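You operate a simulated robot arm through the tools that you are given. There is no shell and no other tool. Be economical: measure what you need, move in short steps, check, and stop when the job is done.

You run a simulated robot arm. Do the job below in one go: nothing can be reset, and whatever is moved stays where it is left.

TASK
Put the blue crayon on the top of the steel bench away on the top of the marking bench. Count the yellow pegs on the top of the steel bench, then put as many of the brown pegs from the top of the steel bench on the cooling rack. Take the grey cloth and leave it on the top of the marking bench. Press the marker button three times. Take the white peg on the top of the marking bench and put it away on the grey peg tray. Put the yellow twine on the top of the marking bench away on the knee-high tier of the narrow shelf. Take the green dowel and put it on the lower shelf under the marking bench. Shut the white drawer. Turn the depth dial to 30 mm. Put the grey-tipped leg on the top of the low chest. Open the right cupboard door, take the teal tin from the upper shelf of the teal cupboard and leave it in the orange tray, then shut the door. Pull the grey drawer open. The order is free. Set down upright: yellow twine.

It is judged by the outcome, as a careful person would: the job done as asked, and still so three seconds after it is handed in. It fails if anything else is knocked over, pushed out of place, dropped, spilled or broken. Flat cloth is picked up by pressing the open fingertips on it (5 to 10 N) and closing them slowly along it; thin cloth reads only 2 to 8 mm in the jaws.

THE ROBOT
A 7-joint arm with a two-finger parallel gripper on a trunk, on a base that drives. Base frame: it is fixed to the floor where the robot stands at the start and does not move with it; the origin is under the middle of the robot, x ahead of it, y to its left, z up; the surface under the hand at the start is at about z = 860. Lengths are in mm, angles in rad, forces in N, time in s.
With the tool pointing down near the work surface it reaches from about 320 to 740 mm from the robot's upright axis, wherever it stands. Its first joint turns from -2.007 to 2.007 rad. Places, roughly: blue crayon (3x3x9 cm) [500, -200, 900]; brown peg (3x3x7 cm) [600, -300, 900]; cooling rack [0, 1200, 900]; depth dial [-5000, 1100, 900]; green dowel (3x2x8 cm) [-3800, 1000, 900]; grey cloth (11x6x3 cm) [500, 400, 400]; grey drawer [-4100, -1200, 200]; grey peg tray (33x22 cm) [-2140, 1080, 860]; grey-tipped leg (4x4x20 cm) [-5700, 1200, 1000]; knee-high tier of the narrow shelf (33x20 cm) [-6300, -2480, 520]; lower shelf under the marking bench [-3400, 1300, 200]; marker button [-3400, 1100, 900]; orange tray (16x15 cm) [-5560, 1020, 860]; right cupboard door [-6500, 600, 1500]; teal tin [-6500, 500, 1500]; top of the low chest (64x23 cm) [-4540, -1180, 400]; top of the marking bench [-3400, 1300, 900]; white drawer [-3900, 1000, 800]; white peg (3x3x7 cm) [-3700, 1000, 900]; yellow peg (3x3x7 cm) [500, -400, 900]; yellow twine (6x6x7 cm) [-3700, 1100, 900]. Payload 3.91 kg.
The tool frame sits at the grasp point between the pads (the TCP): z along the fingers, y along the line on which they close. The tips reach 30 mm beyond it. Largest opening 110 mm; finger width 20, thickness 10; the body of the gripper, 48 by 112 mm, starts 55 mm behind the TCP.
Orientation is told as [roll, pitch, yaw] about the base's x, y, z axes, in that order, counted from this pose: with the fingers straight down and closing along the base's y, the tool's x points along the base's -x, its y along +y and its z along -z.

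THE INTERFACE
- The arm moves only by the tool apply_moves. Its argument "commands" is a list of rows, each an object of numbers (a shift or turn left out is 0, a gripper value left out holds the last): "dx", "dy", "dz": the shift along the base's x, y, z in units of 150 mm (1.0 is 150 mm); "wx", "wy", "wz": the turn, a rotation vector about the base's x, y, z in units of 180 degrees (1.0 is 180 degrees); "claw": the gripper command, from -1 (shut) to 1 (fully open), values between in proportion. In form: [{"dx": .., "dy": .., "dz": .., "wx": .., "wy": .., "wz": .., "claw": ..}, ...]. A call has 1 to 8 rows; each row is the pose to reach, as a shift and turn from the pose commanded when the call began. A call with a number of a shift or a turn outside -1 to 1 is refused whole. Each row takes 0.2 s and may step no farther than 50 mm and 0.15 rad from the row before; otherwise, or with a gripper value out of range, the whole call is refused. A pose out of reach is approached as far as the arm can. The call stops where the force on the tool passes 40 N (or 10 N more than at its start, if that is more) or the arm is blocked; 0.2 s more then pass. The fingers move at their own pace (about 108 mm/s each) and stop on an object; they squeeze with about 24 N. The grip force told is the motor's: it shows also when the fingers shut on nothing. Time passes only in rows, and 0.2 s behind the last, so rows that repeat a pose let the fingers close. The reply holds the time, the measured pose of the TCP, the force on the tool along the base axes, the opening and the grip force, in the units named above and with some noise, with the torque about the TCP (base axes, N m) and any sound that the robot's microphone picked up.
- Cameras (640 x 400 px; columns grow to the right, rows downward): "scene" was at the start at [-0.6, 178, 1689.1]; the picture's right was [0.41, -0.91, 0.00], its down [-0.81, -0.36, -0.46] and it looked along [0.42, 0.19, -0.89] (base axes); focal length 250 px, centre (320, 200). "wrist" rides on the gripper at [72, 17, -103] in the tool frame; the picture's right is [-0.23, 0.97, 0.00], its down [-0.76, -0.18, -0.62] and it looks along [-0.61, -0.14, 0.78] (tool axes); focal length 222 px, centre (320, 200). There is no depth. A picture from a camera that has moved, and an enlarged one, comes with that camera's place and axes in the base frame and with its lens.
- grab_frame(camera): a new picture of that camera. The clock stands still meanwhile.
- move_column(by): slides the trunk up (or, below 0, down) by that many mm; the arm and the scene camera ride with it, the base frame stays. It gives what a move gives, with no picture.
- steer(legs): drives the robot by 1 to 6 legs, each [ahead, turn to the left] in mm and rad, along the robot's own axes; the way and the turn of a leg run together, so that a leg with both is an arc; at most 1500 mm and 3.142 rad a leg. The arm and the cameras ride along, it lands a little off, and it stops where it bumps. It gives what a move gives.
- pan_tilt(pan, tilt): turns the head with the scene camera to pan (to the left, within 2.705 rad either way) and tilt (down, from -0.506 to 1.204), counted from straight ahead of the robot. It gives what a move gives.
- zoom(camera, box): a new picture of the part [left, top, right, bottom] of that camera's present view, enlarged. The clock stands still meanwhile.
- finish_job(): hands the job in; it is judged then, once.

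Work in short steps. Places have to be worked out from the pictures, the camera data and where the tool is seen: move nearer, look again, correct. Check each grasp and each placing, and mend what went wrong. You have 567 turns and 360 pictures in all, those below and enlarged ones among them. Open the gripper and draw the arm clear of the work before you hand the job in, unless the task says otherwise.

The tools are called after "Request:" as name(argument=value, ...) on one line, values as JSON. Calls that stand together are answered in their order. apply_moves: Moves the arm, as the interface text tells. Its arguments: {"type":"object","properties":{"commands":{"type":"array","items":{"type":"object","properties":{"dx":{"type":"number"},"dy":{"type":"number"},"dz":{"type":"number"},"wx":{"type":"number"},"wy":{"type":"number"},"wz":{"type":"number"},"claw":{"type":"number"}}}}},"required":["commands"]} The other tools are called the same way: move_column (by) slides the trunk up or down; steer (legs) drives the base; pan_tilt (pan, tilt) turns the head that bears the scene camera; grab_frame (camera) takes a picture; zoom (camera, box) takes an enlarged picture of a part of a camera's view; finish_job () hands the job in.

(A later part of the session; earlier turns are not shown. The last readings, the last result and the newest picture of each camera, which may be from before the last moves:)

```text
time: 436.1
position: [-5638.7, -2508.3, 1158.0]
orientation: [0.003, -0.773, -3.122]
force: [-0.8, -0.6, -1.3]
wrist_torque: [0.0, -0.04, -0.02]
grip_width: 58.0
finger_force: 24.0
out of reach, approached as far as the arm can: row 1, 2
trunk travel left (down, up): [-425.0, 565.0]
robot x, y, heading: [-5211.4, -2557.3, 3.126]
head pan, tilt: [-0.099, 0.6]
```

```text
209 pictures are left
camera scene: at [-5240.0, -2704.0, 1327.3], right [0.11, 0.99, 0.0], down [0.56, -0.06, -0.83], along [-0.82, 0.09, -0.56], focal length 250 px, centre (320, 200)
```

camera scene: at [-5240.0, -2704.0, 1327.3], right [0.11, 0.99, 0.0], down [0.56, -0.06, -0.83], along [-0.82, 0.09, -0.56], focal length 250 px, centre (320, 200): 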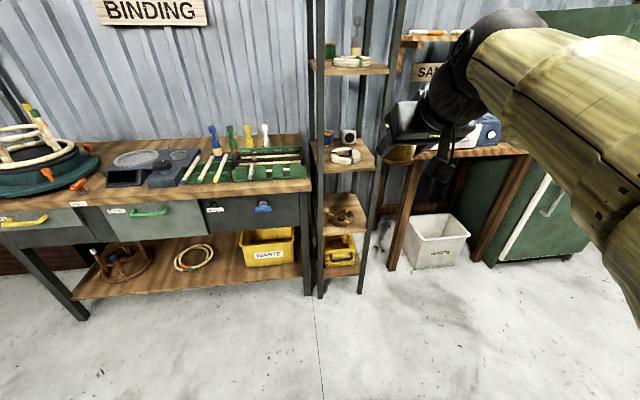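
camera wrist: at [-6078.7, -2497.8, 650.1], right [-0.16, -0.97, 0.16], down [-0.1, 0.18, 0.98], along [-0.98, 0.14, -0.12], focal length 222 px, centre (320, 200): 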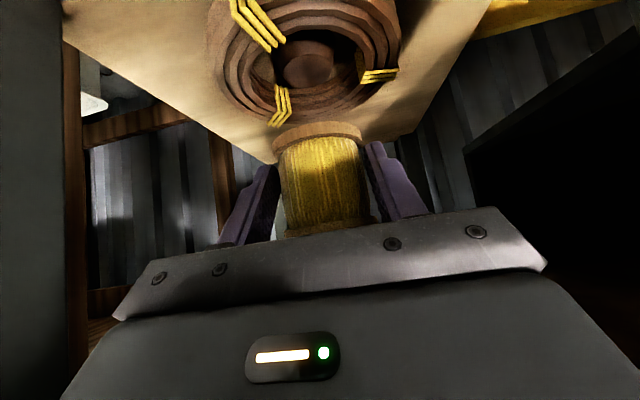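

The reached pose becomes the new reference, good. I'll untilt the hand to vertical here (spool stays gripped) to recover a normal elbow posture, then re-tilt where reach is good.

Request:
apply_moves(commands=[{"wy": -0.042, "dz": -0.1}, {"wy": -0.084, "dz": -0.2}, {"wy": -0.126, "dz": -0.3}, {"wy": -0.168, "dz": -0.3}, {"wy": -0.21, "dz": -0.3}, {"wy": -0.25, "dz": -0.3}, {"wy": -0.25, "dz": -0.3}])

Request:
grab_frame(camera="scene")

```text
time: 437.7
position: [-5635.5, -2506.4, 1118.0]
orientation: [0.016, 0.003, -3.127]
force: [-0.8, 0.5, -1.4]
wrist_torque: [-0.02, 0.02, 0.0]
grip_width: 57.8
finger_force: 24.2
trunk travel left (down, up): [-425.0, 565.0]
robot x, y, heading: [-5211.8, -2557.6, 3.132]
head pan, tilt: [-0.099, 0.6]
```

```text
208 pictures are left
camera scene: at [-5240.4, -2703.9, 1327.4], right [0.11, 0.99, 0.0], down [0.56, -0.06, -0.82], along [-0.82, 0.09, -0.57], focal length 250 px, centre (320, 200)
```

scene: 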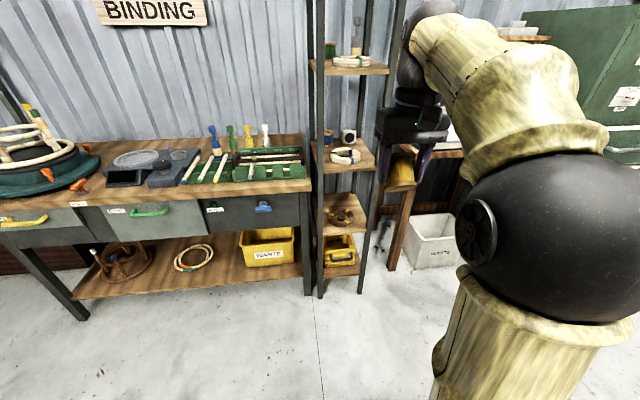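

Posture is normal again. Lower the hand to z≈690 and extend to ~600 ahead, still vertical.

Request:
apply_moves(commands=[{"dz": -0.3}, {"dz": -0.6}, {"dz": -0.9}, {"dz": -1.0, "dx": -0.25}, {"dz": -1.0, "dx": -0.55}, {"dz": -1.0, "dx": -0.85}])

Request:
apply_moves(commands=[{"dz": -0.3}, {"dz": -0.6}, {"dz": -0.9}, {"dz": -1.0, "dx": -0.25}])

Request:
apply_moves(commands=[{"dz": -0.3}, {"dz": -0.6}, {"dz": -0.85}])

Request:
grab_frame(camera="scene")

```text
time: 439.1
position: [-5763.3, -2506.0, 969.5]
orientation: [0.014, 0.002, -3.127]
force: [0.4, -0.4, -0.2]
wrist_torque: [-0.01, -0.03, -0.05]
grip_width: 57.8
finger_force: 24.2
trunk travel left (down, up): [-425.0, 565.0]
robot x, y, heading: [-5208.9, -2557.6, 3.132]
head pan, tilt: [-0.099, 0.6]
```

```text
time: 440.1
position: [-5799.0, -2505.9, 817.6]
orientation: [0.016, 0.003, -3.127]
force: [0.7, -0.1, -0.6]
wrist_torque: [-0.02, 0.02, -0.01]
grip_width: 57.6
finger_force: 24.0
trunk travel left (down, up): [-425.0, 565.0]
robot x, y, heading: [-5215.1, -2557.2, 3.131]
head pan, tilt: [-0.099, 0.6]
```

```text
time: 440.9
position: [-5798.2, -2507.9, 690.1]
orientation: [0.015, 0.001, -3.13]
force: [-0.5, 0.4, -0.4]
wrist_torque: [0.0, -0.01, -0.01]
grip_width: 58.1
finger_force: 24.1
trunk travel left (down, up): [-425.0, 565.0]
robot x, y, heading: [-5213.3, -2559.2, 3.127]
head pan, tilt: [-0.099, 0.6]
```

```text
207 pictures are left
camera scene: at [-5240.3, -2703.9, 1327.4], right [0.11, 0.99, 0.0], down [0.56, -0.06, -0.82], along [-0.82, 0.09, -0.57], focal length 250 px, centre (320, 200)
```

scene: 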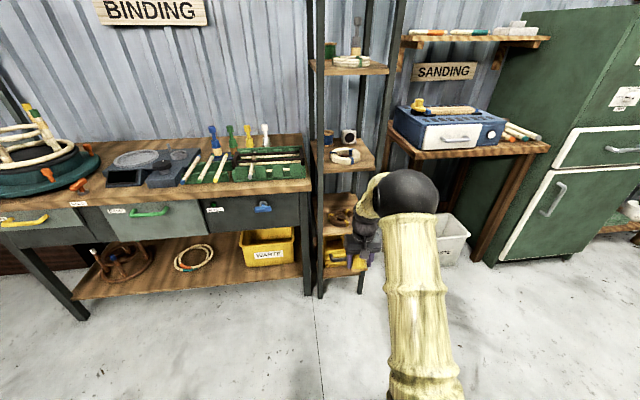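

Elbow is now in-plane. Re-tilt 45° while extending.

Request:
apply_moves(commands=[{"wy": 0.042, "dx": -0.14}, {"wy": 0.084, "dx": -0.28}, {"wy": 0.126, "dx": -0.42}, {"wy": 0.168, "dx": -0.56}, {"wy": 0.21, "dx": -0.7}, {"wy": 0.25, "dx": -0.84}, {"wy": 0.25, "dx": -1.0}])

Request:
apply_moves(commands=[{"dx": -0.2, "dz": -0.2, "dy": 0.1}, {"dx": -0.23, "dz": -0.38, "dy": 0.15}])

Request:
grab_frame(camera="scene")

Request:
grab_frame(camera="wrist")

```text
time: 442.5
position: [-5950.7, -2506.9, 692.7]
orientation: [0.002, -0.785, -3.123]
force: [0.0, 1.1, -1.1]
wrist_torque: [0.02, -0.02, 0.0]
grip_width: 57.6
finger_force: 23.8
trunk travel left (down, up): [-425.0, 565.0]
robot x, y, heading: [-5209.7, -2559.9, 3.131]
head pan, tilt: [-0.099, 0.6]
```

```text
time: 443.1
position: [-5986.4, -2484.7, 636.1]
orientation: [0.001, -0.784, -3.122]
force: [0.4, -0.5, -0.8]
wrist_torque: [0.02, -0.03, -0.01]
grip_width: 57.9
finger_force: 23.5
trunk travel left (down, up): [-425.0, 565.0]
robot x, y, heading: [-5212.2, -2554.6, 3.132]
head pan, tilt: [-0.099, 0.6]
```

```text
206 pictures are left
camera scene: at [-5240.6, -2703.9, 1327.4], right [0.11, 0.99, 0.0], down [0.56, -0.06, -0.82], along [-0.82, 0.09, -0.57], focal length 250 px, centre (320, 200)
```

scene: 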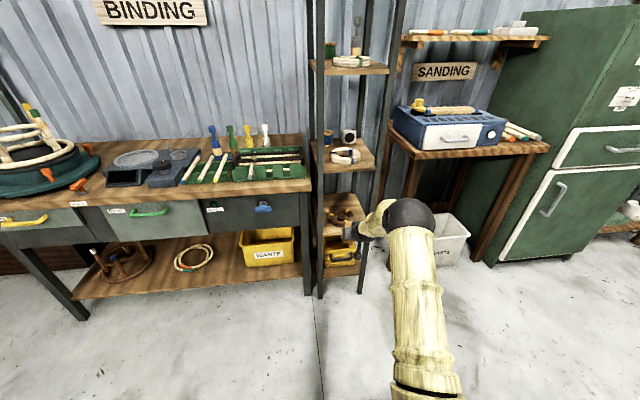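

```text
205 pictures are left
camera wrist: at [-5861.0, -2498.2, 657.4], right [-0.14, -0.98, 0.16], down [-0.1, 0.18, 0.98], along [-0.98, 0.12, -0.13], focal length 222 px, centre (320, 200)
```

wrist: 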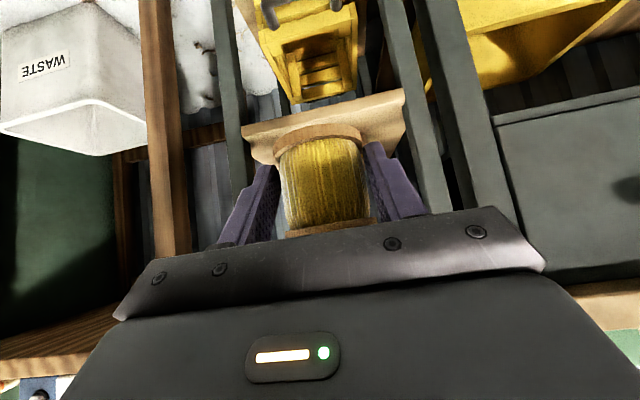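

Arm posture is good. Drive in gradually: 200 first, then inspect.

Request:
steer(legs=[[200, 0]])

Request:
grab_frame(camera="scene")

Request:
grab_frame(camera="wrist")

```text
time: 444.8
position: [-6189.4, -2481.6, 634.3]
orientation: [0.003, -0.784, -3.123]
force: [0.0, 0.7, -0.4]
wrist_torque: [-0.01, -0.01, -0.01]
grip_width: 57.7
finger_force: 24.0
trunk travel left (down, up): [-425.0, 565.0]
robot x, y, heading: [-5414.4, -2559.3, 3.128]
head pan, tilt: [-0.099, 0.6]
```

```text
204 pictures are left
camera scene: at [-5443.5, -2701.5, 1327.4], right [0.11, 0.99, 0.0], down [0.56, -0.06, -0.82], along [-0.82, 0.09, -0.57], focal length 250 px, centre (320, 200)
```

scene: 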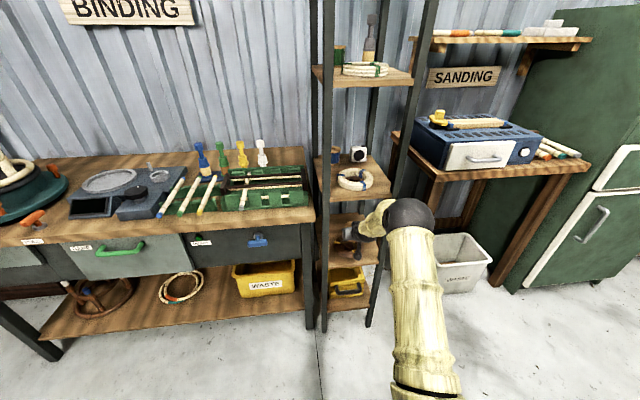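

```text
203 pictures are left
camera wrist: at [-6063.6, -2495.2, 657.7], right [-0.14, -0.98, 0.16], down [-0.1, 0.18, 0.98], along [-0.98, 0.12, -0.12], focal length 222 px, centre (320, 200)
```

wrist: 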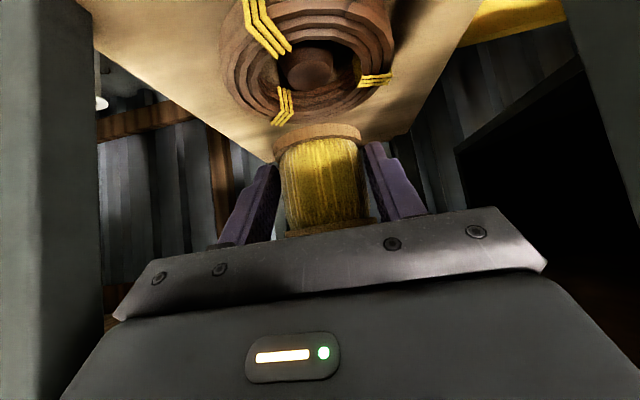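

Request:
zoom(camera="scene", box=[300, 130, 460, 330])

```text
2.00 times, centred on (380, 230) of scene
camera zoom: at [-5443.5, -2701.5, 1327.4], right [0.11, 0.99, 0.0], down [0.56, -0.06, -0.82], along [-0.82, 0.09, -0.57], focal length 501 px, centre (200, 140)
```

zoom: 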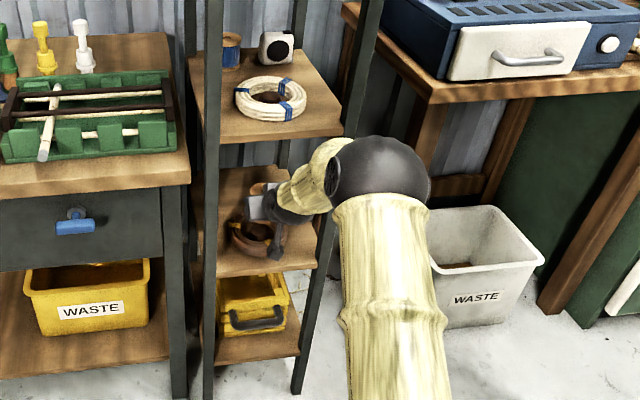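

Camera/forearm clearances behind the coil are too tight with this grip (TCP only 35 mm above the spool's base). I'll regrasp the spool higher, using the low chest's free top (z≈400). Back out first.

Request:
steer(legs=[[-250, 0]])

Request:
steer(legs=[[150, 0.0], [-250, 0], [0, -1.557]])

Request:
pan_tilt(pan=-0.2, tilt=0.5)

Request:
grab_frame(camera="scene")

```text
time: 446.9
position: [-5939.2, -2484.3, 635.7]
orientation: [0.002, -0.784, -3.12]
force: [-0.6, -0.3, -0.8]
wrist_torque: [0.04, 0.01, 0.02]
grip_width: 57.6
finger_force: 24.1
trunk travel left (down, up): [-425.0, 565.0]
robot x, y, heading: [-5170.2, -2558.9, 3.132]
head pan, tilt: [-0.099, 0.6]
```

```text
time: 455.5
position: [-5004.8, -1785.9, 634.9]
orientation: [0.003, -0.784, 1.603]
force: [0.6, 0.6, -0.9]
wrist_torque: [-0.02, -0.04, 0.0]
grip_width: 57.2
finger_force: 23.9
trunk travel left (down, up): [-425.0, 565.0]
robot x, y, heading: [-5073.9, -2562.5, 1.564]
head pan, tilt: [-0.099, 0.6]
```

```text
time: 456.1
position: [-5005.2, -1786.2, 636.1]
orientation: [0.001, -0.783, 1.599]
force: [-0.9, 0.4, -0.7]
wrist_torque: [-0.03, -0.03, -0.04]
grip_width: 57.4
finger_force: 23.9
trunk travel left (down, up): [-425.0, 565.0]
robot x, y, heading: [-5072.1, -2558.8, 1.569]
head pan, tilt: [-0.201, 0.499]
```

```text
201 pictures are left
camera scene: at [-5204.9, -2532.2, 1336.5], right [0.98, -0.2, 0.0], down [-0.1, -0.47, -0.88], along [0.17, 0.86, -0.48], focal length 250 px, centre (320, 200)
```

scene: 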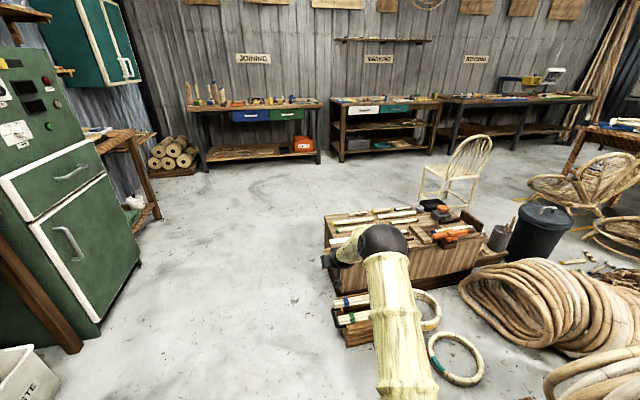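

Chest is ahead-right with a small box and rings behind it. I'll retract the hand a bit and drive around by the left to the chest's front (+y) side.

Request:
apply_moves(commands=[{"dy": -0.3}, {"dy": -0.6}, {"dy": -0.9}, {"dy": -1.0}])

Request:
steer(legs=[[0, 0.4], [700, 0], [0, -0.4], [1430, 0], [0, -1.571], [800, 0]])

Request:
pan_tilt(pan=-0.9, tilt=0.7)

Request:
grab_frame(camera="scene")

```text
time: 457.1
position: [-5004.7, -1935.0, 635.3]
orientation: [0.003, -0.785, 1.6]
force: [0.4, -0.1, -1.6]
wrist_torque: [0.0, -0.02, 0.01]
grip_width: 57.4
finger_force: 24.3
trunk travel left (down, up): [-425.0, 565.0]
robot x, y, heading: [-5072.8, -2557.0, 1.562]
head pan, tilt: [-0.201, 0.499]
```

```text
time: 482.9
position: [-3935.1, -498.9, 635.5]
orientation: [0.001, -0.784, 0.065]
force: [0.2, -0.7, -1.5]
wrist_torque: [-0.02, 0.02, -0.01]
grip_width: 57.2
finger_force: 24.0
trunk travel left (down, up): [-425.0, 565.0]
robot x, y, heading: [-4563.5, -452.3, 0.031]
head pan, tilt: [-0.201, 0.499]
```

```text
time: 484.0
position: [-3934.4, -498.7, 634.7]
orientation: [0.001, -0.785, 0.065]
force: [-0.6, 0.4, -0.4]
wrist_torque: [0.0, 0.03, -0.02]
grip_width: 57.2
finger_force: 24.2
trunk travel left (down, up): [-425.0, 565.0]
robot x, y, heading: [-4561.4, -454.1, 0.035]
head pan, tilt: [-0.901, 0.7]
```

```text
200 pictures are left
camera scene: at [-4571.1, -369.7, 1318.8], right [-0.76, -0.65, 0.0], down [-0.42, 0.49, -0.77], along [0.5, -0.58, -0.64], focal length 250 px, centre (320, 200)
```

scene: 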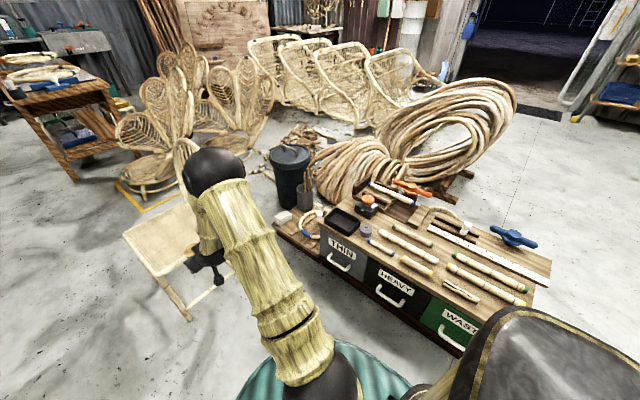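

Request:
zoom(camera="scene", box=[300, 170, 560, 332])

```text
2.46 times, centred on (430, 251) of scene
camera zoom: at [-4571.1, -369.7, 1318.8], right [-0.76, -0.65, 0.0], down [-0.42, 0.49, -0.77], along [0.5, -0.58, -0.64], focal length 616 px, centre (49, 74)
```

zoom: 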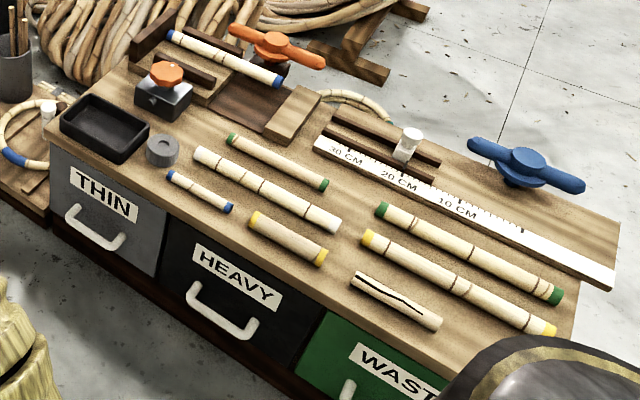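

The chest top is too crowded for regrasping. I'll raise the trunk and use the nearby joining/marking bench instead; turn left and look.

Request:
move_column(by=400)

Request:
steer(legs=[[0, 1.54], [650, 0]])

Request:
pan_tilt(pan=0.2, tilt=0.7)

Request:
grab_frame(camera="scene")

```text
time: 487.9
position: [-3934.5, -498.6, 1034.6]
orientation: [0.002, -0.782, 0.065]
force: [0.6, -0.3, -0.7]
wrist_torque: [0.01, 0.02, 0.01]
grip_width: 57.2
finger_force: 24.2
trunk travel left (down, up): [-825.0, 165.0]
robot x, y, heading: [-4561.4, -455.0, 0.035]
head pan, tilt: [-0.901, 0.7]
```

```text
time: 497.5
position: [-4498.1, 828.1, 1034.2]
orientation: [0.001, -0.784, 1.603]
force: [-0.2, 0.4, -1.0]
wrist_torque: [-0.02, -0.01, -0.03]
grip_width: 57.2
finger_force: 23.9
trunk travel left (down, up): [-825.0, 165.0]
robot x, y, heading: [-4562.1, 202.4, 1.572]
head pan, tilt: [-0.901, 0.7]
```

```text
time: 498.8
position: [-4499.2, 828.3, 1033.9]
orientation: [0.001, -0.784, 1.601]
force: [-0.3, -0.2, -1.2]
wrist_torque: [-0.02, -0.01, 0.01]
grip_width: 56.8
finger_force: 23.6
trunk travel left (down, up): [-825.0, 165.0]
robot x, y, heading: [-4566.3, 206.0, 1.573]
head pan, tilt: [0.201, 0.7]
```

```text
198 pictures are left
camera scene: at [-4733.2, 224.9, 1718.8], right [0.98, 0.2, 0.0], down [0.13, -0.63, -0.76], along [-0.15, 0.75, -0.64], focal length 250 px, centre (320, 200)
```

scene: 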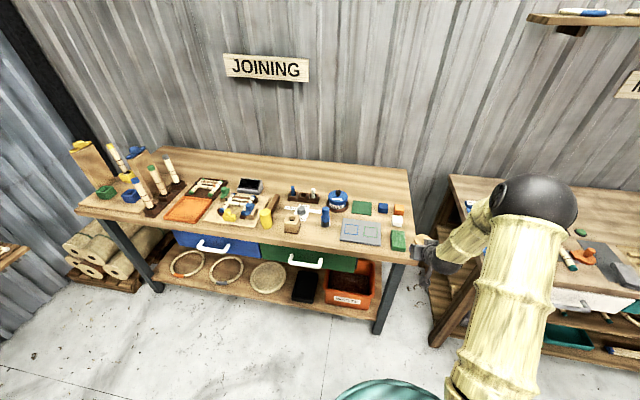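

Request:
zoom(camera="scene", box=[210, 160, 420, 260])

Request:
zoom(camera="scene", box=[60, 130, 280, 268])

```text
3.05 times, centred on (315, 210) of scene
camera zoom: at [-4733.2, 224.9, 1718.8], right [0.98, 0.2, 0.0], down [0.13, -0.63, -0.76], along [-0.15, 0.75, -0.64], focal length 763 px, centre (335, 170)
```

zoom: 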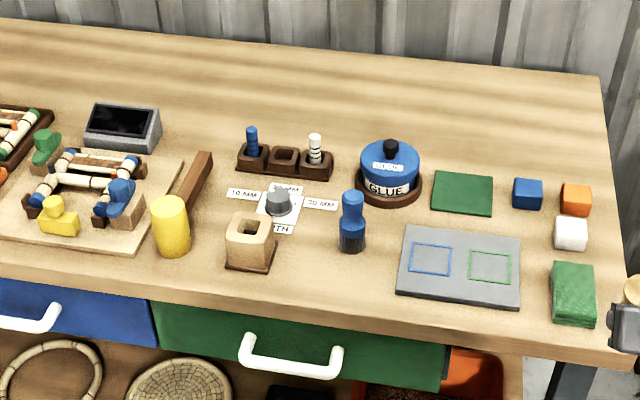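

```text
2.90 times, centred on (170, 199) of scene
camera zoom: at [-4733.2, 224.9, 1718.8], right [0.98, 0.2, 0.0], down [0.13, -0.63, -0.76], along [-0.15, 0.75, -0.64], focal length 726 px, centre (755, 203)
```

zoom: 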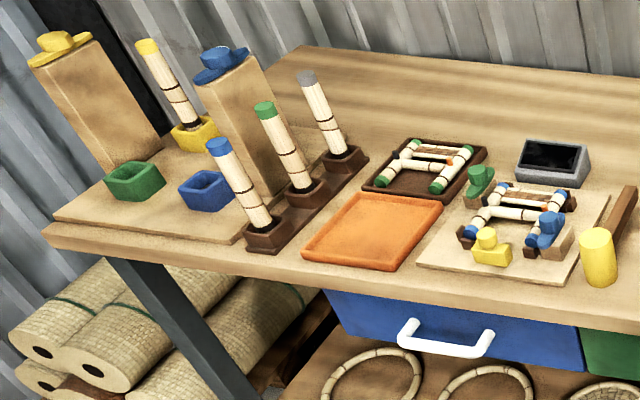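

I also see the depth dial, holders with the grey-tipped leg and the orange tray. A free front spot for regrasping: (-4855,975). Drive 150 closer and move over it.

Request:
apply_moves(commands=[{"dx": -0.3, "dy": -0.1}, {"dx": -0.6, "dy": -0.2}, {"dx": -0.9, "dy": -0.2}, {"dx": -1.0, "dy": -0.2}])

Request:
steer(legs=[[150, 0]])

Request:
apply_moves(commands=[{"dx": -0.3}, {"dx": -0.6}, {"dx": -0.9}, {"dx": -1.0}])

Request:
apply_moves(commands=[{"dx": -0.3}, {"dx": -0.38, "dy": 0.12, "dz": -0.2}])

Request:
grab_frame(camera="wrist")

Request:
grab_frame(camera="scene")

```text
time: 499.8
position: [-4647.0, 797.6, 1032.3]
orientation: [0.001, -0.784, 1.602]
force: [0.3, 1.5, -0.4]
wrist_torque: [0.01, 0.0, -0.01]
grip_width: 57.2
finger_force: 23.7
trunk travel left (down, up): [-825.0, 165.0]
robot x, y, heading: [-4566.8, 202.5, 1.576]
head pan, tilt: [0.201, 0.7]
```

```text
time: 501.3
position: [-4651.9, 948.6, 1032.1]
orientation: [0.001, -0.783, 1.608]
force: [0.1, 1.2, -1.9]
wrist_torque: [-0.04, 0.01, 0.0]
grip_width: 57.2
finger_force: 24.1
trunk travel left (down, up): [-825.0, 165.0]
robot x, y, heading: [-4564.5, 355.1, 1.578]
head pan, tilt: [0.201, 0.7]
```

```text
time: 502.3
position: [-4803.2, 948.9, 1034.0]
orientation: [0.001, -0.783, 1.605]
force: [-0.1, 0.5, -0.5]
wrist_torque: [-0.04, -0.01, 0.0]
grip_width: 57.1
finger_force: 24.1
trunk travel left (down, up): [-825.0, 165.0]
robot x, y, heading: [-4562.9, 352.7, 1.579]
head pan, tilt: [0.201, 0.7]
```

```text
time: 502.9
position: [-4859.0, 967.4, 1003.0]
orientation: [0.002, -0.783, 1.605]
force: [0.4, 0.6, -0.9]
wrist_torque: [-0.03, 0.0, 0.01]
grip_width: 56.9
finger_force: 23.9
trunk travel left (down, up): [-825.0, 165.0]
robot x, y, heading: [-4563.0, 355.9, 1.576]
head pan, tilt: [0.201, 0.7]
```

```text
195 pictures are left
camera wrist: at [-4870.8, 842.7, 1025.3], right [-0.98, 0.12, 0.16], down [0.18, 0.11, 0.98], along [0.1, 0.99, -0.13], focal length 222 px, centre (320, 200)
```

wrist: 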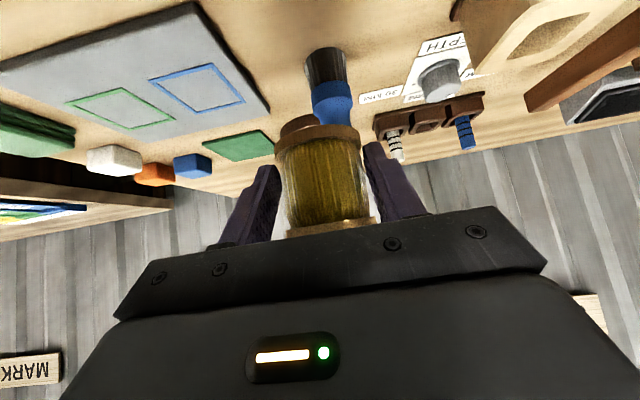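

```text
194 pictures are left
camera scene: at [-4733.9, 377.7, 1718.8], right [0.98, 0.21, 0.0], down [0.13, -0.63, -0.76], along [-0.16, 0.75, -0.65], focal length 250 px, centre (320, 200)
```

scene: 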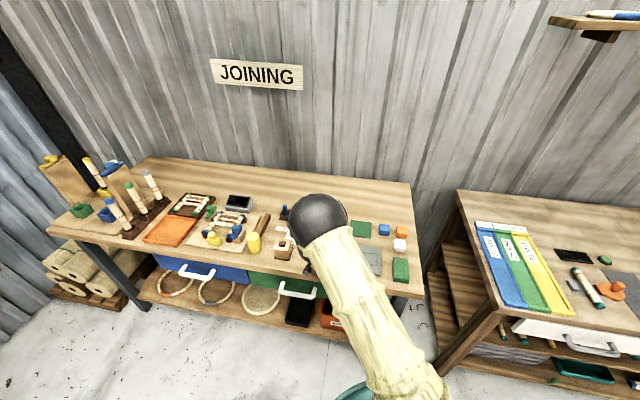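

Lower onto the free front spot.

Request:
apply_moves(commands=[{"dx": 0.06, "dy": -0.04, "dz": -0.25}, {"dx": 0.06, "dy": -0.04, "dz": -0.5}, {"dx": 0.06, "dy": -0.04, "dz": -0.64}])

Request:
apply_moves(commands=[{"dz": -0.04}, {"dz": -0.08}])

```text
time: 503.7
position: [-4850.2, 959.8, 906.0]
orientation: [0.002, -0.783, 1.606]
force: [0.2, 0.6, -1.2]
wrist_torque: [0.0, -0.01, 0.01]
grip_width: 57.2
finger_force: 23.5
trunk travel left (down, up): [-825.0, 165.0]
robot x, y, heading: [-4565.2, 353.2, 1.572]
head pan, tilt: [0.201, 0.7]
```

```text
time: 504.3
position: [-4850.6, 960.7, 895.8]
orientation: [0.003, -0.788, 1.607]
force: [0.1, -0.6, 0.2]
wrist_torque: [0.05, -0.05, 0.0]
grip_width: 57.0
finger_force: 24.2
trunk travel left (down, up): [-825.0, 165.0]
robot x, y, heading: [-4565.6, 357.1, 1.577]
head pan, tilt: [0.201, 0.7]
```

Request:
apply_moves(commands=[{"dz": -0.015}, {"dz": -0.03}])

```text
time: 504.9
position: [-4850.7, 958.9, 895.5]
orientation: [0.006, -0.792, 1.605]
force: [-2.1, -2.0, 20.2]
wrist_torque: [0.21, -0.23, 0.05]
grip_width: 57.1
finger_force: 24.4
trunk travel left (down, up): [-825.0, 165.0]
robot x, y, heading: [-4567.3, 354.4, 1.577]
head pan, tilt: [0.201, 0.7]
```

Contact. Open, raise the hand 20 mm, and regrip higher.

Request:
apply_moves(commands=[{"dz": 0.02}, {"dz": 0.02, "claw": 0.3}, {"dz": 0.02, "claw": 0.5}, {"dz": 0.15, "claw": 0.5}, {"dz": 0.15, "claw": 0.0}, {"dz": 0.15, "claw": -1}, {"dz": 0.15, "claw": -1}])

Request:
apply_moves(commands=[{"dz": 0.1}, {"dz": 0.4}, {"dz": 0.7}])

Request:
grab_frame(camera="wrist")

```text
time: 506.5
position: [-4849.6, 959.4, 913.6]
orientation: [0.001, -0.785, 1.607]
force: [0.7, -1.4, 3.3]
wrist_torque: [-0.03, -0.09, -0.1]
grip_width: 57.0
finger_force: 23.8
trunk travel left (down, up): [-825.0, 165.0]
robot x, y, heading: [-4566.4, 352.6, 1.581]
head pan, tilt: [0.201, 0.7]
```

```text
time: 507.3
position: [-4849.2, 960.9, 1018.8]
orientation: [0.001, -0.784, 1.606]
force: [-0.1, -1.3, -0.2]
wrist_torque: [0.02, -0.01, 0.01]
grip_width: 57.1
finger_force: 24.1
trunk travel left (down, up): [-825.0, 165.0]
robot x, y, heading: [-4566.3, 354.6, 1.575]
head pan, tilt: [0.201, 0.7]
```

```text
193 pictures are left
camera wrist: at [-4860.4, 836.4, 1040.2], right [-0.98, 0.12, 0.16], down [0.18, 0.11, 0.98], along [0.1, 0.99, -0.13], focal length 222 px, centre (320, 200)
```

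wrist: 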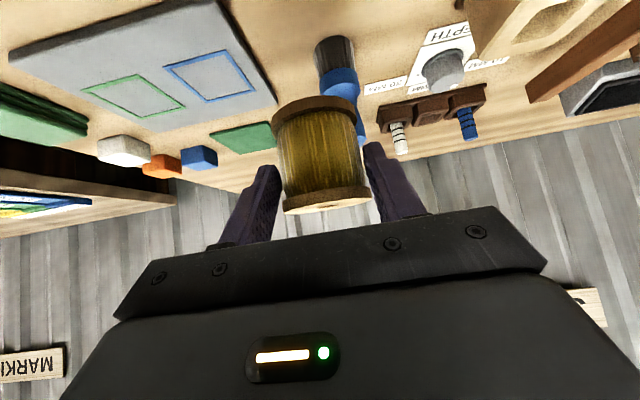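

Regripped 54 mm above the base. Centre the hand ahead of the robot, then drive back to the narrow shelf.

Request:
apply_moves(commands=[{"dz": 0.1, "dy": -0.2}, {"dz": 0.1, "dy": -0.45}, {"dz": 0.1, "dy": -0.7}])

Request:
steer(legs=[[-130, 0]])

Request:
apply_moves(commands=[{"dx": 0.3}, {"dx": 0.6, "dy": 0.1}, {"dx": 0.85, "dy": 0.2}, {"dx": 1.0, "dy": 0.4}, {"dx": 1.0, "dy": 0.6}])

Request:
apply_moves(commands=[{"dx": 0.3}, {"dx": 0.6}, {"dx": 0.87}])

Request:
steer(legs=[[0, 1.571], [800, 0], [0, 1.571]])

```text
time: 508.1
position: [-4850.1, 853.1, 1036.2]
orientation: [0.001, -0.785, 1.611]
force: [-0.5, -0.3, -0.5]
wrist_torque: [-0.03, -0.03, 0.01]
grip_width: 57.2
finger_force: 24.2
trunk travel left (down, up): [-825.0, 165.0]
robot x, y, heading: [-4565.2, 352.2, 1.575]
head pan, tilt: [0.201, 0.7]
```

```text
time: 509.5
position: [-4847.9, 725.1, 1035.1]
orientation: [0.0, -0.787, 1.603]
force: [-0.5, 0.2, -1.4]
wrist_torque: [0.02, -0.01, -0.02]
grip_width: 56.9
finger_force: 24.2
trunk travel left (down, up): [-825.0, 165.0]
robot x, y, heading: [-4562.3, 223.1, 1.576]
head pan, tilt: [0.201, 0.7]
```

```text
time: 510.7
position: [-4697.5, 817.1, 1035.3]
orientation: [0.001, -0.784, 1.606]
force: [-0.1, 0.7, -0.4]
wrist_torque: [-0.04, 0.0, -0.01]
grip_width: 57.0
finger_force: 24.2
trunk travel left (down, up): [-825.0, 165.0]
robot x, y, heading: [-4566.1, 223.8, 1.577]
head pan, tilt: [0.201, 0.7]
```

```text
time: 511.5
position: [-4564.8, 816.1, 1035.6]
orientation: [0.002, -0.783, 1.603]
force: [1.1, 0.4, -1.7]
wrist_torque: [-0.02, 0.01, 0.0]
grip_width: 57.0
finger_force: 23.9
trunk travel left (down, up): [-825.0, 165.0]
robot x, y, heading: [-4563.6, 225.4, 1.575]
head pan, tilt: [0.201, 0.7]
```

```text
time: 527.7
position: [-5359.1, -369.8, 1036.2]
orientation: [0.003, -0.784, -1.532]
force: [-0.1, 0.0, 0.0]
wrist_torque: [0.02, 0.01, -0.03]
grip_width: 57.1
finger_force: 23.7
trunk travel left (down, up): [-825.0, 165.0]
robot x, y, heading: [-5364.6, 220.6, -1.556]
head pan, tilt: [0.201, 0.7]
```

Request:
steer(legs=[[1400, 0], [1300, 0], [0, -1.585]])

Request:
move_column(by=-400)

Request:
pan_tilt(pan=-0.1, tilt=0.6)

Request:
grab_frame(camera="scene")

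```text
time: 548.7
position: [-5889.1, -2514.3, 1035.8]
orientation: [0.001, -0.784, -3.065]
force: [0.7, -0.8, -1.3]
wrist_torque: [0.0, -0.04, 0.0]
grip_width: 57.1
finger_force: 24.2
trunk travel left (down, up): [-825.0, 165.0]
robot x, y, heading: [-5297.7, -2489.0, -3.095]
head pan, tilt: [0.201, 0.7]
```

```text
time: 552.5
position: [-5887.5, -2514.8, 634.9]
orientation: [0.002, -0.784, -3.065]
force: [-0.2, 0.7, -1.0]
wrist_torque: [-0.03, -0.02, 0.0]
grip_width: 57.1
finger_force: 23.9
trunk travel left (down, up): [-425.0, 565.0]
robot x, y, heading: [-5297.1, -2487.8, -3.093]
head pan, tilt: [0.201, 0.7]
```

```text
time: 553.3
position: [-5888.4, -2514.0, 634.5]
orientation: [0.002, -0.782, -3.064]
force: [-0.2, 0.9, -1.1]
wrist_torque: [0.0, 0.02, 0.02]
grip_width: 57.1
finger_force: 24.1
trunk travel left (down, up): [-425.0, 565.0]
robot x, y, heading: [-5295.2, -2489.0, -3.093]
head pan, tilt: [-0.099, 0.6]
```

```text
192 pictures are left
camera scene: at [-5316.5, -2634.6, 1327.4], right [0.05, 1.0, 0.0], down [0.56, -0.03, -0.82], along [-0.82, 0.04, -0.57], focal length 250 px, centre (320, 200)
```

scene: 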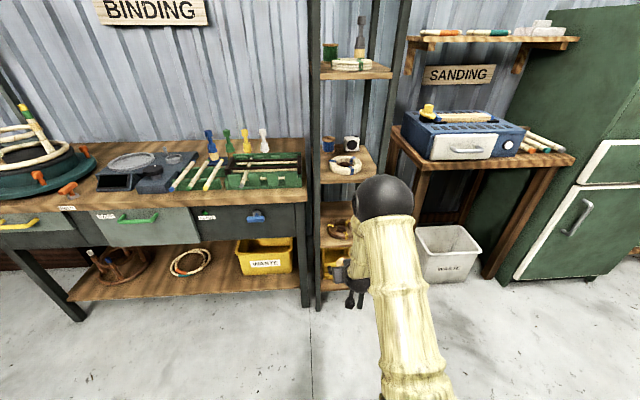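

Align heading, extend the arm to ~765 ahead, keeping z≈630.

Request:
steer(legs=[[0, -0.048]])

Request:
apply_moves(commands=[{"dx": -0.3, "wz": -0.01}, {"dx": -0.6, "wz": -0.01}, {"dx": -0.9, "wz": -0.01}, {"dx": -1.0, "wz": -0.01}])

Request:
grab_frame(camera="scene")

Request:
grab_frame(camera="wrist")

```text
time: 554.2
position: [-5889.6, -2486.3, 635.0]
orientation: [0.002, -0.785, -3.114]
force: [-0.3, 0.8, -1.1]
wrist_torque: [-0.03, -0.02, -0.01]
grip_width: 57.2
finger_force: 23.6
trunk travel left (down, up): [-425.0, 565.0]
robot x, y, heading: [-5298.2, -2485.7, 3.136]
head pan, tilt: [-0.099, 0.6]
```

```text
time: 555.2
position: [-6041.1, -2484.7, 635.3]
orientation: [0.002, -0.782, 3.137]
force: [0.1, 0.0, -0.4]
wrist_torque: [0.0, 0.01, 0.01]
grip_width: 56.6
finger_force: 23.9
trunk travel left (down, up): [-425.0, 565.0]
robot x, y, heading: [-5295.0, -2488.3, 3.136]
head pan, tilt: [-0.099, 0.6]
```

```text
191 pictures are left
camera scene: at [-5323.6, -2633.3, 1327.4], right [0.1, 0.99, 0.0], down [0.56, -0.06, -0.82], along [-0.82, 0.08, -0.57], focal length 250 px, centre (320, 200)
```

scene: 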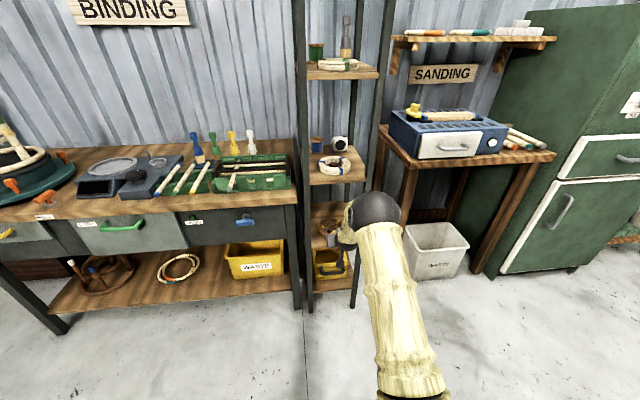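

```text
190 pictures are left
camera wrist: at [-5915.7, -2501.6, 657.1], right [-0.16, -0.97, 0.16], down [-0.1, 0.18, 0.98], along [-0.98, 0.14, -0.13], focal length 222 px, centre (320, 200)
```

wrist: 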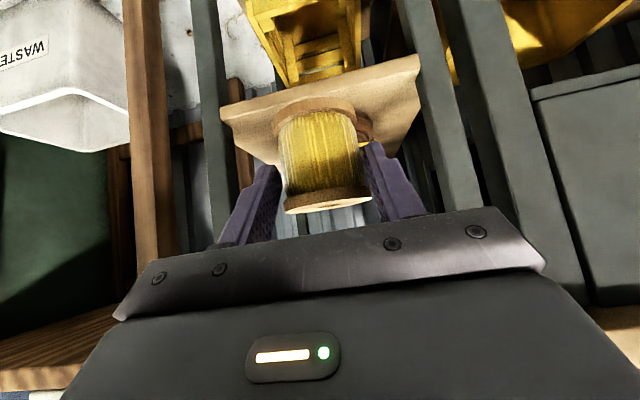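

Spool bottom at ≈581, coil top ≲555. Drive in 150, check, then the rest.

Request:
steer(legs=[[150, 0]])

Request:
grab_frame(camera="wrist")

Request:
zoom(camera="scene", box=[280, 130, 440, 300])

```text
time: 556.7
position: [-6194.2, -2486.0, 634.2]
orientation: [0.002, -0.784, 3.141]
force: [0.0, -0.1, -0.6]
wrist_torque: [0.03, -0.05, 0.0]
grip_width: 57.2
finger_force: 24.0
trunk travel left (down, up): [-425.0, 565.0]
robot x, y, heading: [-5449.7, -2489.8, -3.14]
head pan, tilt: [-0.099, 0.6]
```

```text
189 pictures are left
camera wrist: at [-6069.2, -2503.0, 657.2], right [-0.16, -0.97, 0.16], down [-0.1, 0.18, 0.98], along [-0.98, 0.14, -0.13], focal length 222 px, centre (320, 200)
```

wrist: 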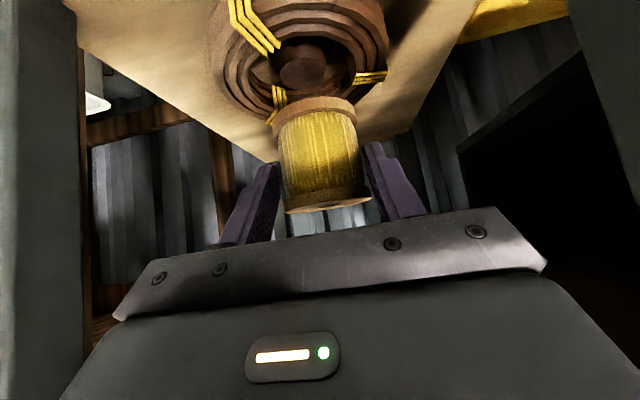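

```text
2.35 times, centred on (360, 215) of scene
camera zoom: at [-5477.2, -2633.4, 1327.4], right [0.1, 1.0, 0.0], down [0.56, -0.06, -0.82], along [-0.82, 0.08, -0.57], focal length 589 px, centre (226, 165)
```

zoom: 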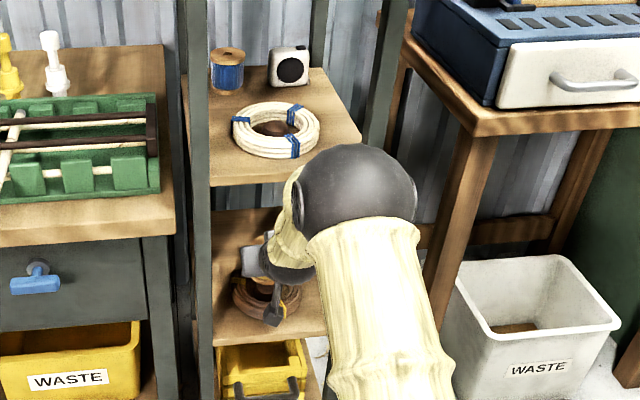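

Request:
steer(legs=[[122, 0]])

Request:
grab_frame(camera="wrist")

Request:
zoom(camera="scene", box=[280, 130, 440, 300])

```text
time: 557.9
position: [-6269.9, -2487.8, 624.5]
orientation: [0.001, -0.76, 3.142]
force: [0.6, -0.4, -0.5]
wrist_torque: [0.01, 0.02, 0.0]
grip_width: 57.0
finger_force: 23.9
trunk travel left (down, up): [-425.0, 565.0]
robot x, y, heading: [-5537.8, -2487.9, -3.141]
head pan, tilt: [-0.099, 0.6]
stopped in leg 1: the robot was blocked; the commanded pose is now the measured one
```

```text
187 pictures are left
camera wrist: at [-6146.4, -2503.3, 650.8], right [-0.16, -0.97, 0.16], down [-0.12, 0.18, 0.98], along [-0.98, 0.14, -0.15], focal length 222 px, centre (320, 200)
```

wrist: 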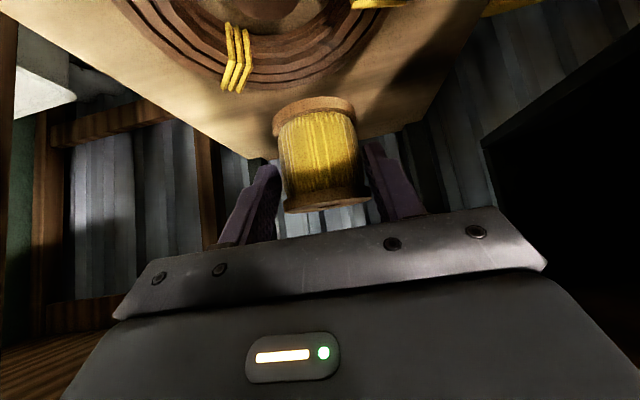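

```text
2.35 times, centred on (360, 215) of scene
camera zoom: at [-5562.2, -2633.5, 1327.4], right [0.1, 1.0, 0.0], down [0.56, -0.06, -0.83], along [-0.82, 0.08, -0.56], focal length 589 px, centre (226, 165)
```

zoom: 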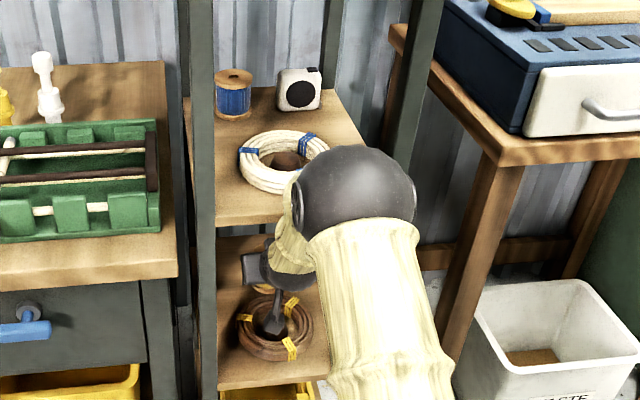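

Blocked: the forearm touches the tier above. Back off and flatten the forearm: lower the trunk in steps while raising the hand equally, with the arm kept extended.

Request:
steer(legs=[[-260, 0]])

Request:
apply_moves(commands=[{"dz": 0.3, "wy": 0.004}, {"dz": 0.6, "wy": 0.008}, {"dz": 0.8, "wy": 0.008}])

Request:
move_column(by=-120)

Request:
grab_frame(camera="scene")

```text
time: 560.0
position: [-6008.2, -2487.7, 626.1]
orientation: [0.002, -0.761, -3.14]
force: [1.0, 0.2, -0.3]
wrist_torque: [-0.01, -0.05, -0.03]
grip_width: 57.0
finger_force: 23.9
trunk travel left (down, up): [-425.0, 565.0]
robot x, y, heading: [-5275.1, -2487.6, -3.139]
head pan, tilt: [-0.099, 0.6]
```

```text
time: 560.8
position: [-6008.4, -2487.5, 746.0]
orientation: [0.002, -0.784, -3.14]
force: [-0.1, 0.0, -1.4]
wrist_torque: [0.0, -0.01, 0.01]
grip_width: 57.1
finger_force: 24.1
trunk travel left (down, up): [-425.0, 565.0]
robot x, y, heading: [-5275.1, -2485.8, -3.143]
head pan, tilt: [-0.099, 0.6]
```

```text
time: 562.3
position: [-6006.9, -2488.8, 625.5]
orientation: [0.002, -0.786, -3.141]
force: [0.1, 0.4, -2.1]
wrist_torque: [0.0, -0.01, -0.01]
grip_width: 57.1
finger_force: 24.2
trunk travel left (down, up): [-305.0, 685.0]
robot x, y, heading: [-5270.0, -2485.1, -3.142]
head pan, tilt: [-0.099, 0.6]
```

```text
185 pictures are left
camera scene: at [-5299.5, -2632.9, 1207.4], right [0.1, 1.0, 0.0], down [0.56, -0.05, -0.82], along [-0.82, 0.08, -0.57], focal length 250 px, centre (320, 200)
```

scene: 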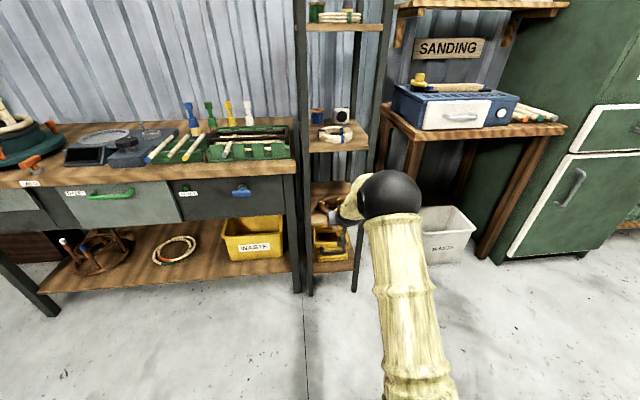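

Request:
apply_moves(commands=[{"dz": 0.3}, {"dz": 0.6}, {"dz": 0.8}])

Request:
move_column(by=-120)

Request:
grab_frame(camera="scene")

```text
time: 563.1
position: [-6007.4, -2489.1, 746.8]
orientation: [0.003, -0.784, -3.142]
force: [-1.0, 0.8, -1.1]
wrist_torque: [-0.01, -0.07, -0.03]
grip_width: 57.0
finger_force: 24.0
trunk travel left (down, up): [-305.0, 685.0]
robot x, y, heading: [-5273.4, -2487.7, -3.136]
head pan, tilt: [-0.099, 0.6]
```

```text
time: 564.6
position: [-6006.6, -2488.0, 626.6]
orientation: [0.003, -0.784, -3.14]
force: [0.3, 0.3, 0.0]
wrist_torque: [-0.02, -0.02, -0.01]
grip_width: 57.0
finger_force: 23.9
trunk travel left (down, up): [-185.0, 805.0]
robot x, y, heading: [-5277.1, -2484.7, -3.134]
head pan, tilt: [-0.099, 0.6]
```

```text
184 pictures are left
camera scene: at [-5299.4, -2632.9, 1087.4], right [0.1, 1.0, 0.0], down [0.56, -0.05, -0.82], along [-0.82, 0.08, -0.57], focal length 250 px, centre (320, 200)
```

scene: 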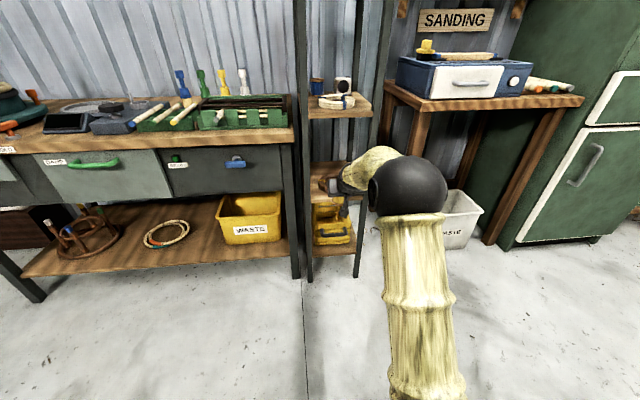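

Forearm is flatter now. Drive in 200, check.

Request:
steer(legs=[[200, 0]])

Request:
zoom(camera="scene", box=[280, 100, 480, 280])

Request:
grab_frame(camera="wrist")

```text
time: 566.4
position: [-6209.9, -2490.0, 627.1]
orientation: [0.001, -0.785, -3.14]
force: [-0.3, 0.0, -0.9]
wrist_torque: [0.01, -0.01, -0.01]
grip_width: 57.2
finger_force: 24.5
trunk travel left (down, up): [-185.0, 805.0]
robot x, y, heading: [-5474.9, -2488.7, -3.14]
head pan, tilt: [-0.099, 0.6]
```

```text
2.22 times, centred on (380, 190) of scene
camera zoom: at [-5502.7, -2633.6, 1087.4], right [0.1, 1.0, 0.0], down [0.56, -0.05, -0.82], along [-0.82, 0.08, -0.57], focal length 557 px, centre (187, 222)
```

zoom: 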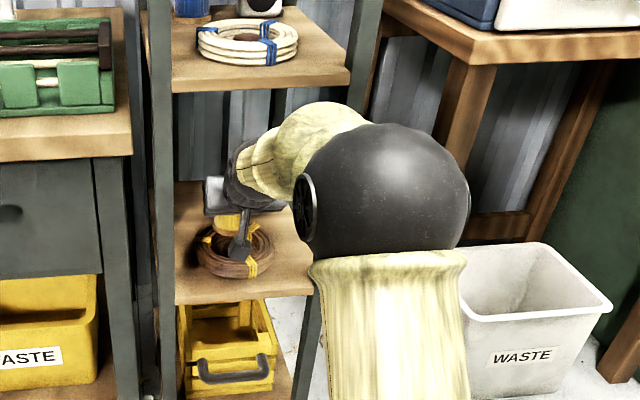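

```text
182 pictures are left
camera wrist: at [-6085.2, -2506.0, 648.9], right [-0.16, -0.97, 0.16], down [-0.1, 0.18, 0.98], along [-0.98, 0.14, -0.12], focal length 222 px, centre (320, 200)
```

wrist: 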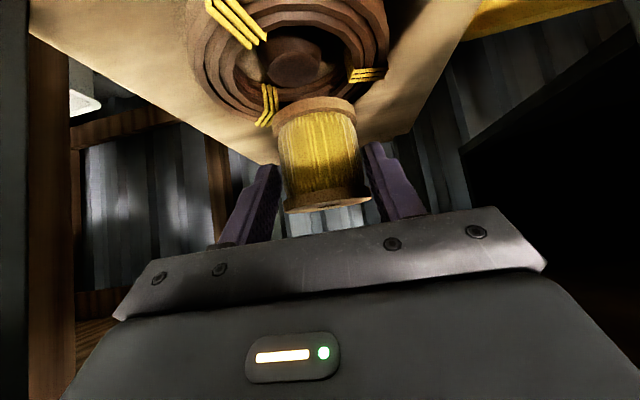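

Forearm has room below the tier above. Drive in 105 more.

Request:
steer(legs=[[105, 0]])

Request:
zoom(camera="scene", box=[280, 100, 480, 280])

Request:
grab_frame(camera="wrist")

```text
time: 567.7
position: [-6315.4, -2490.2, 627.2]
orientation: [0.002, -0.786, -3.143]
force: [0.4, 0.4, -0.4]
wrist_torque: [0.02, 0.02, 0.01]
grip_width: 57.0
finger_force: 24.7
trunk travel left (down, up): [-185.0, 805.0]
robot x, y, heading: [-5583.1, -2489.9, -3.14]
head pan, tilt: [-0.099, 0.6]
```

```text
2.22 times, centred on (380, 190) of scene
camera zoom: at [-5608.3, -2634.0, 1087.4], right [0.1, 1.0, 0.0], down [0.56, -0.05, -0.82], along [-0.82, 0.08, -0.57], focal length 557 px, centre (187, 222)
```

zoom: 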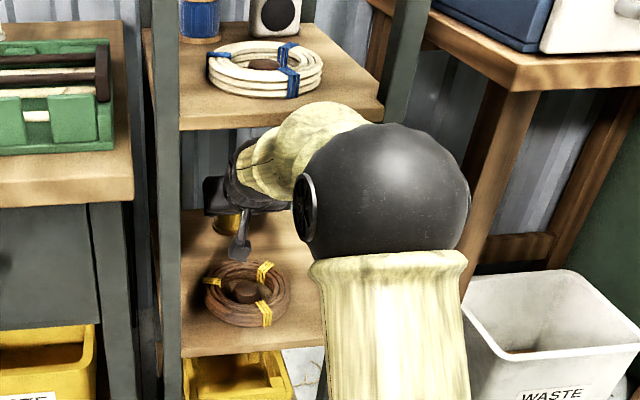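

```text
180 pictures are left
camera wrist: at [-6190.8, -2506.0, 648.9], right [-0.16, -0.97, 0.16], down [-0.1, 0.18, 0.98], along [-0.98, 0.14, -0.12], focal length 222 px, centre (320, 200)
```

wrist: 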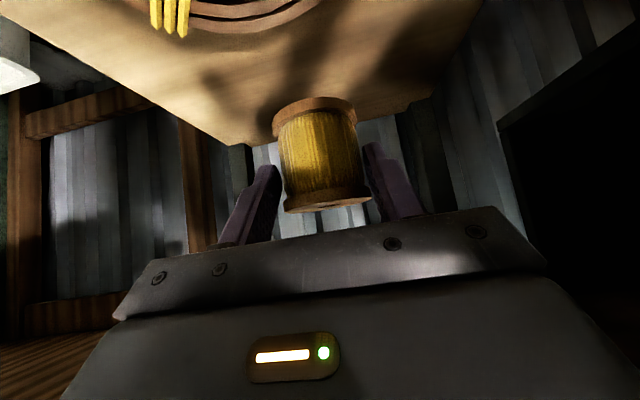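

Through without contact. Coil's back rim ≈ x -6285, so shift 27 mm deeper and lower toward the tier.

Request:
apply_moves(commands=[{"dx": -0.1}, {"dx": -0.18}, {"dx": -0.18, "dz": -0.12}, {"dx": -0.18, "dz": -0.24}])

Request:
grab_frame(camera="wrist")

Request:
zoom(camera="scene", box=[280, 100, 480, 280])

```text
time: 568.7
position: [-6343.3, -2489.9, 591.1]
orientation: [0.001, -0.786, -3.142]
force: [-0.4, 0.4, -0.9]
wrist_torque: [0.02, -0.04, -0.05]
grip_width: 57.4
finger_force: 24.0
trunk travel left (down, up): [-185.0, 805.0]
robot x, y, heading: [-5583.9, -2490.0, -3.137]
head pan, tilt: [-0.099, 0.6]
```

```text
179 pictures are left
camera wrist: at [-6218.5, -2506.0, 614.2], right [-0.16, -0.97, 0.16], down [-0.1, 0.18, 0.98], along [-0.98, 0.14, -0.12], focal length 222 px, centre (320, 200)
```

wrist: 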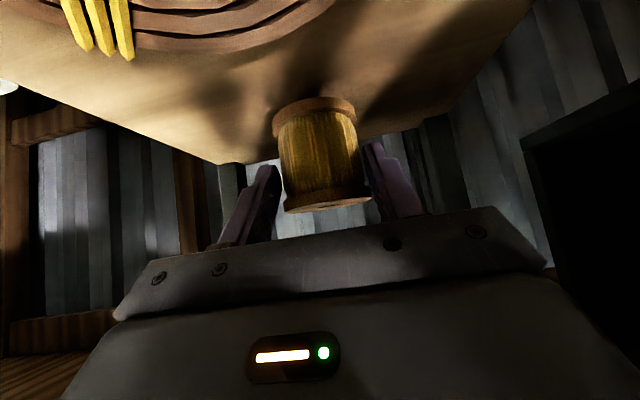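

```text
2.22 times, centred on (380, 190) of scene
camera zoom: at [-5609.3, -2634.0, 1087.8], right [0.1, 1.0, 0.0], down [0.56, -0.05, -0.82], along [-0.82, 0.08, -0.57], focal length 557 px, centre (187, 222)
```

zoom: 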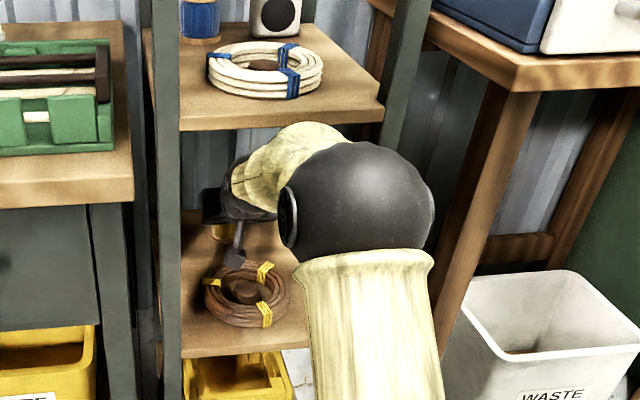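

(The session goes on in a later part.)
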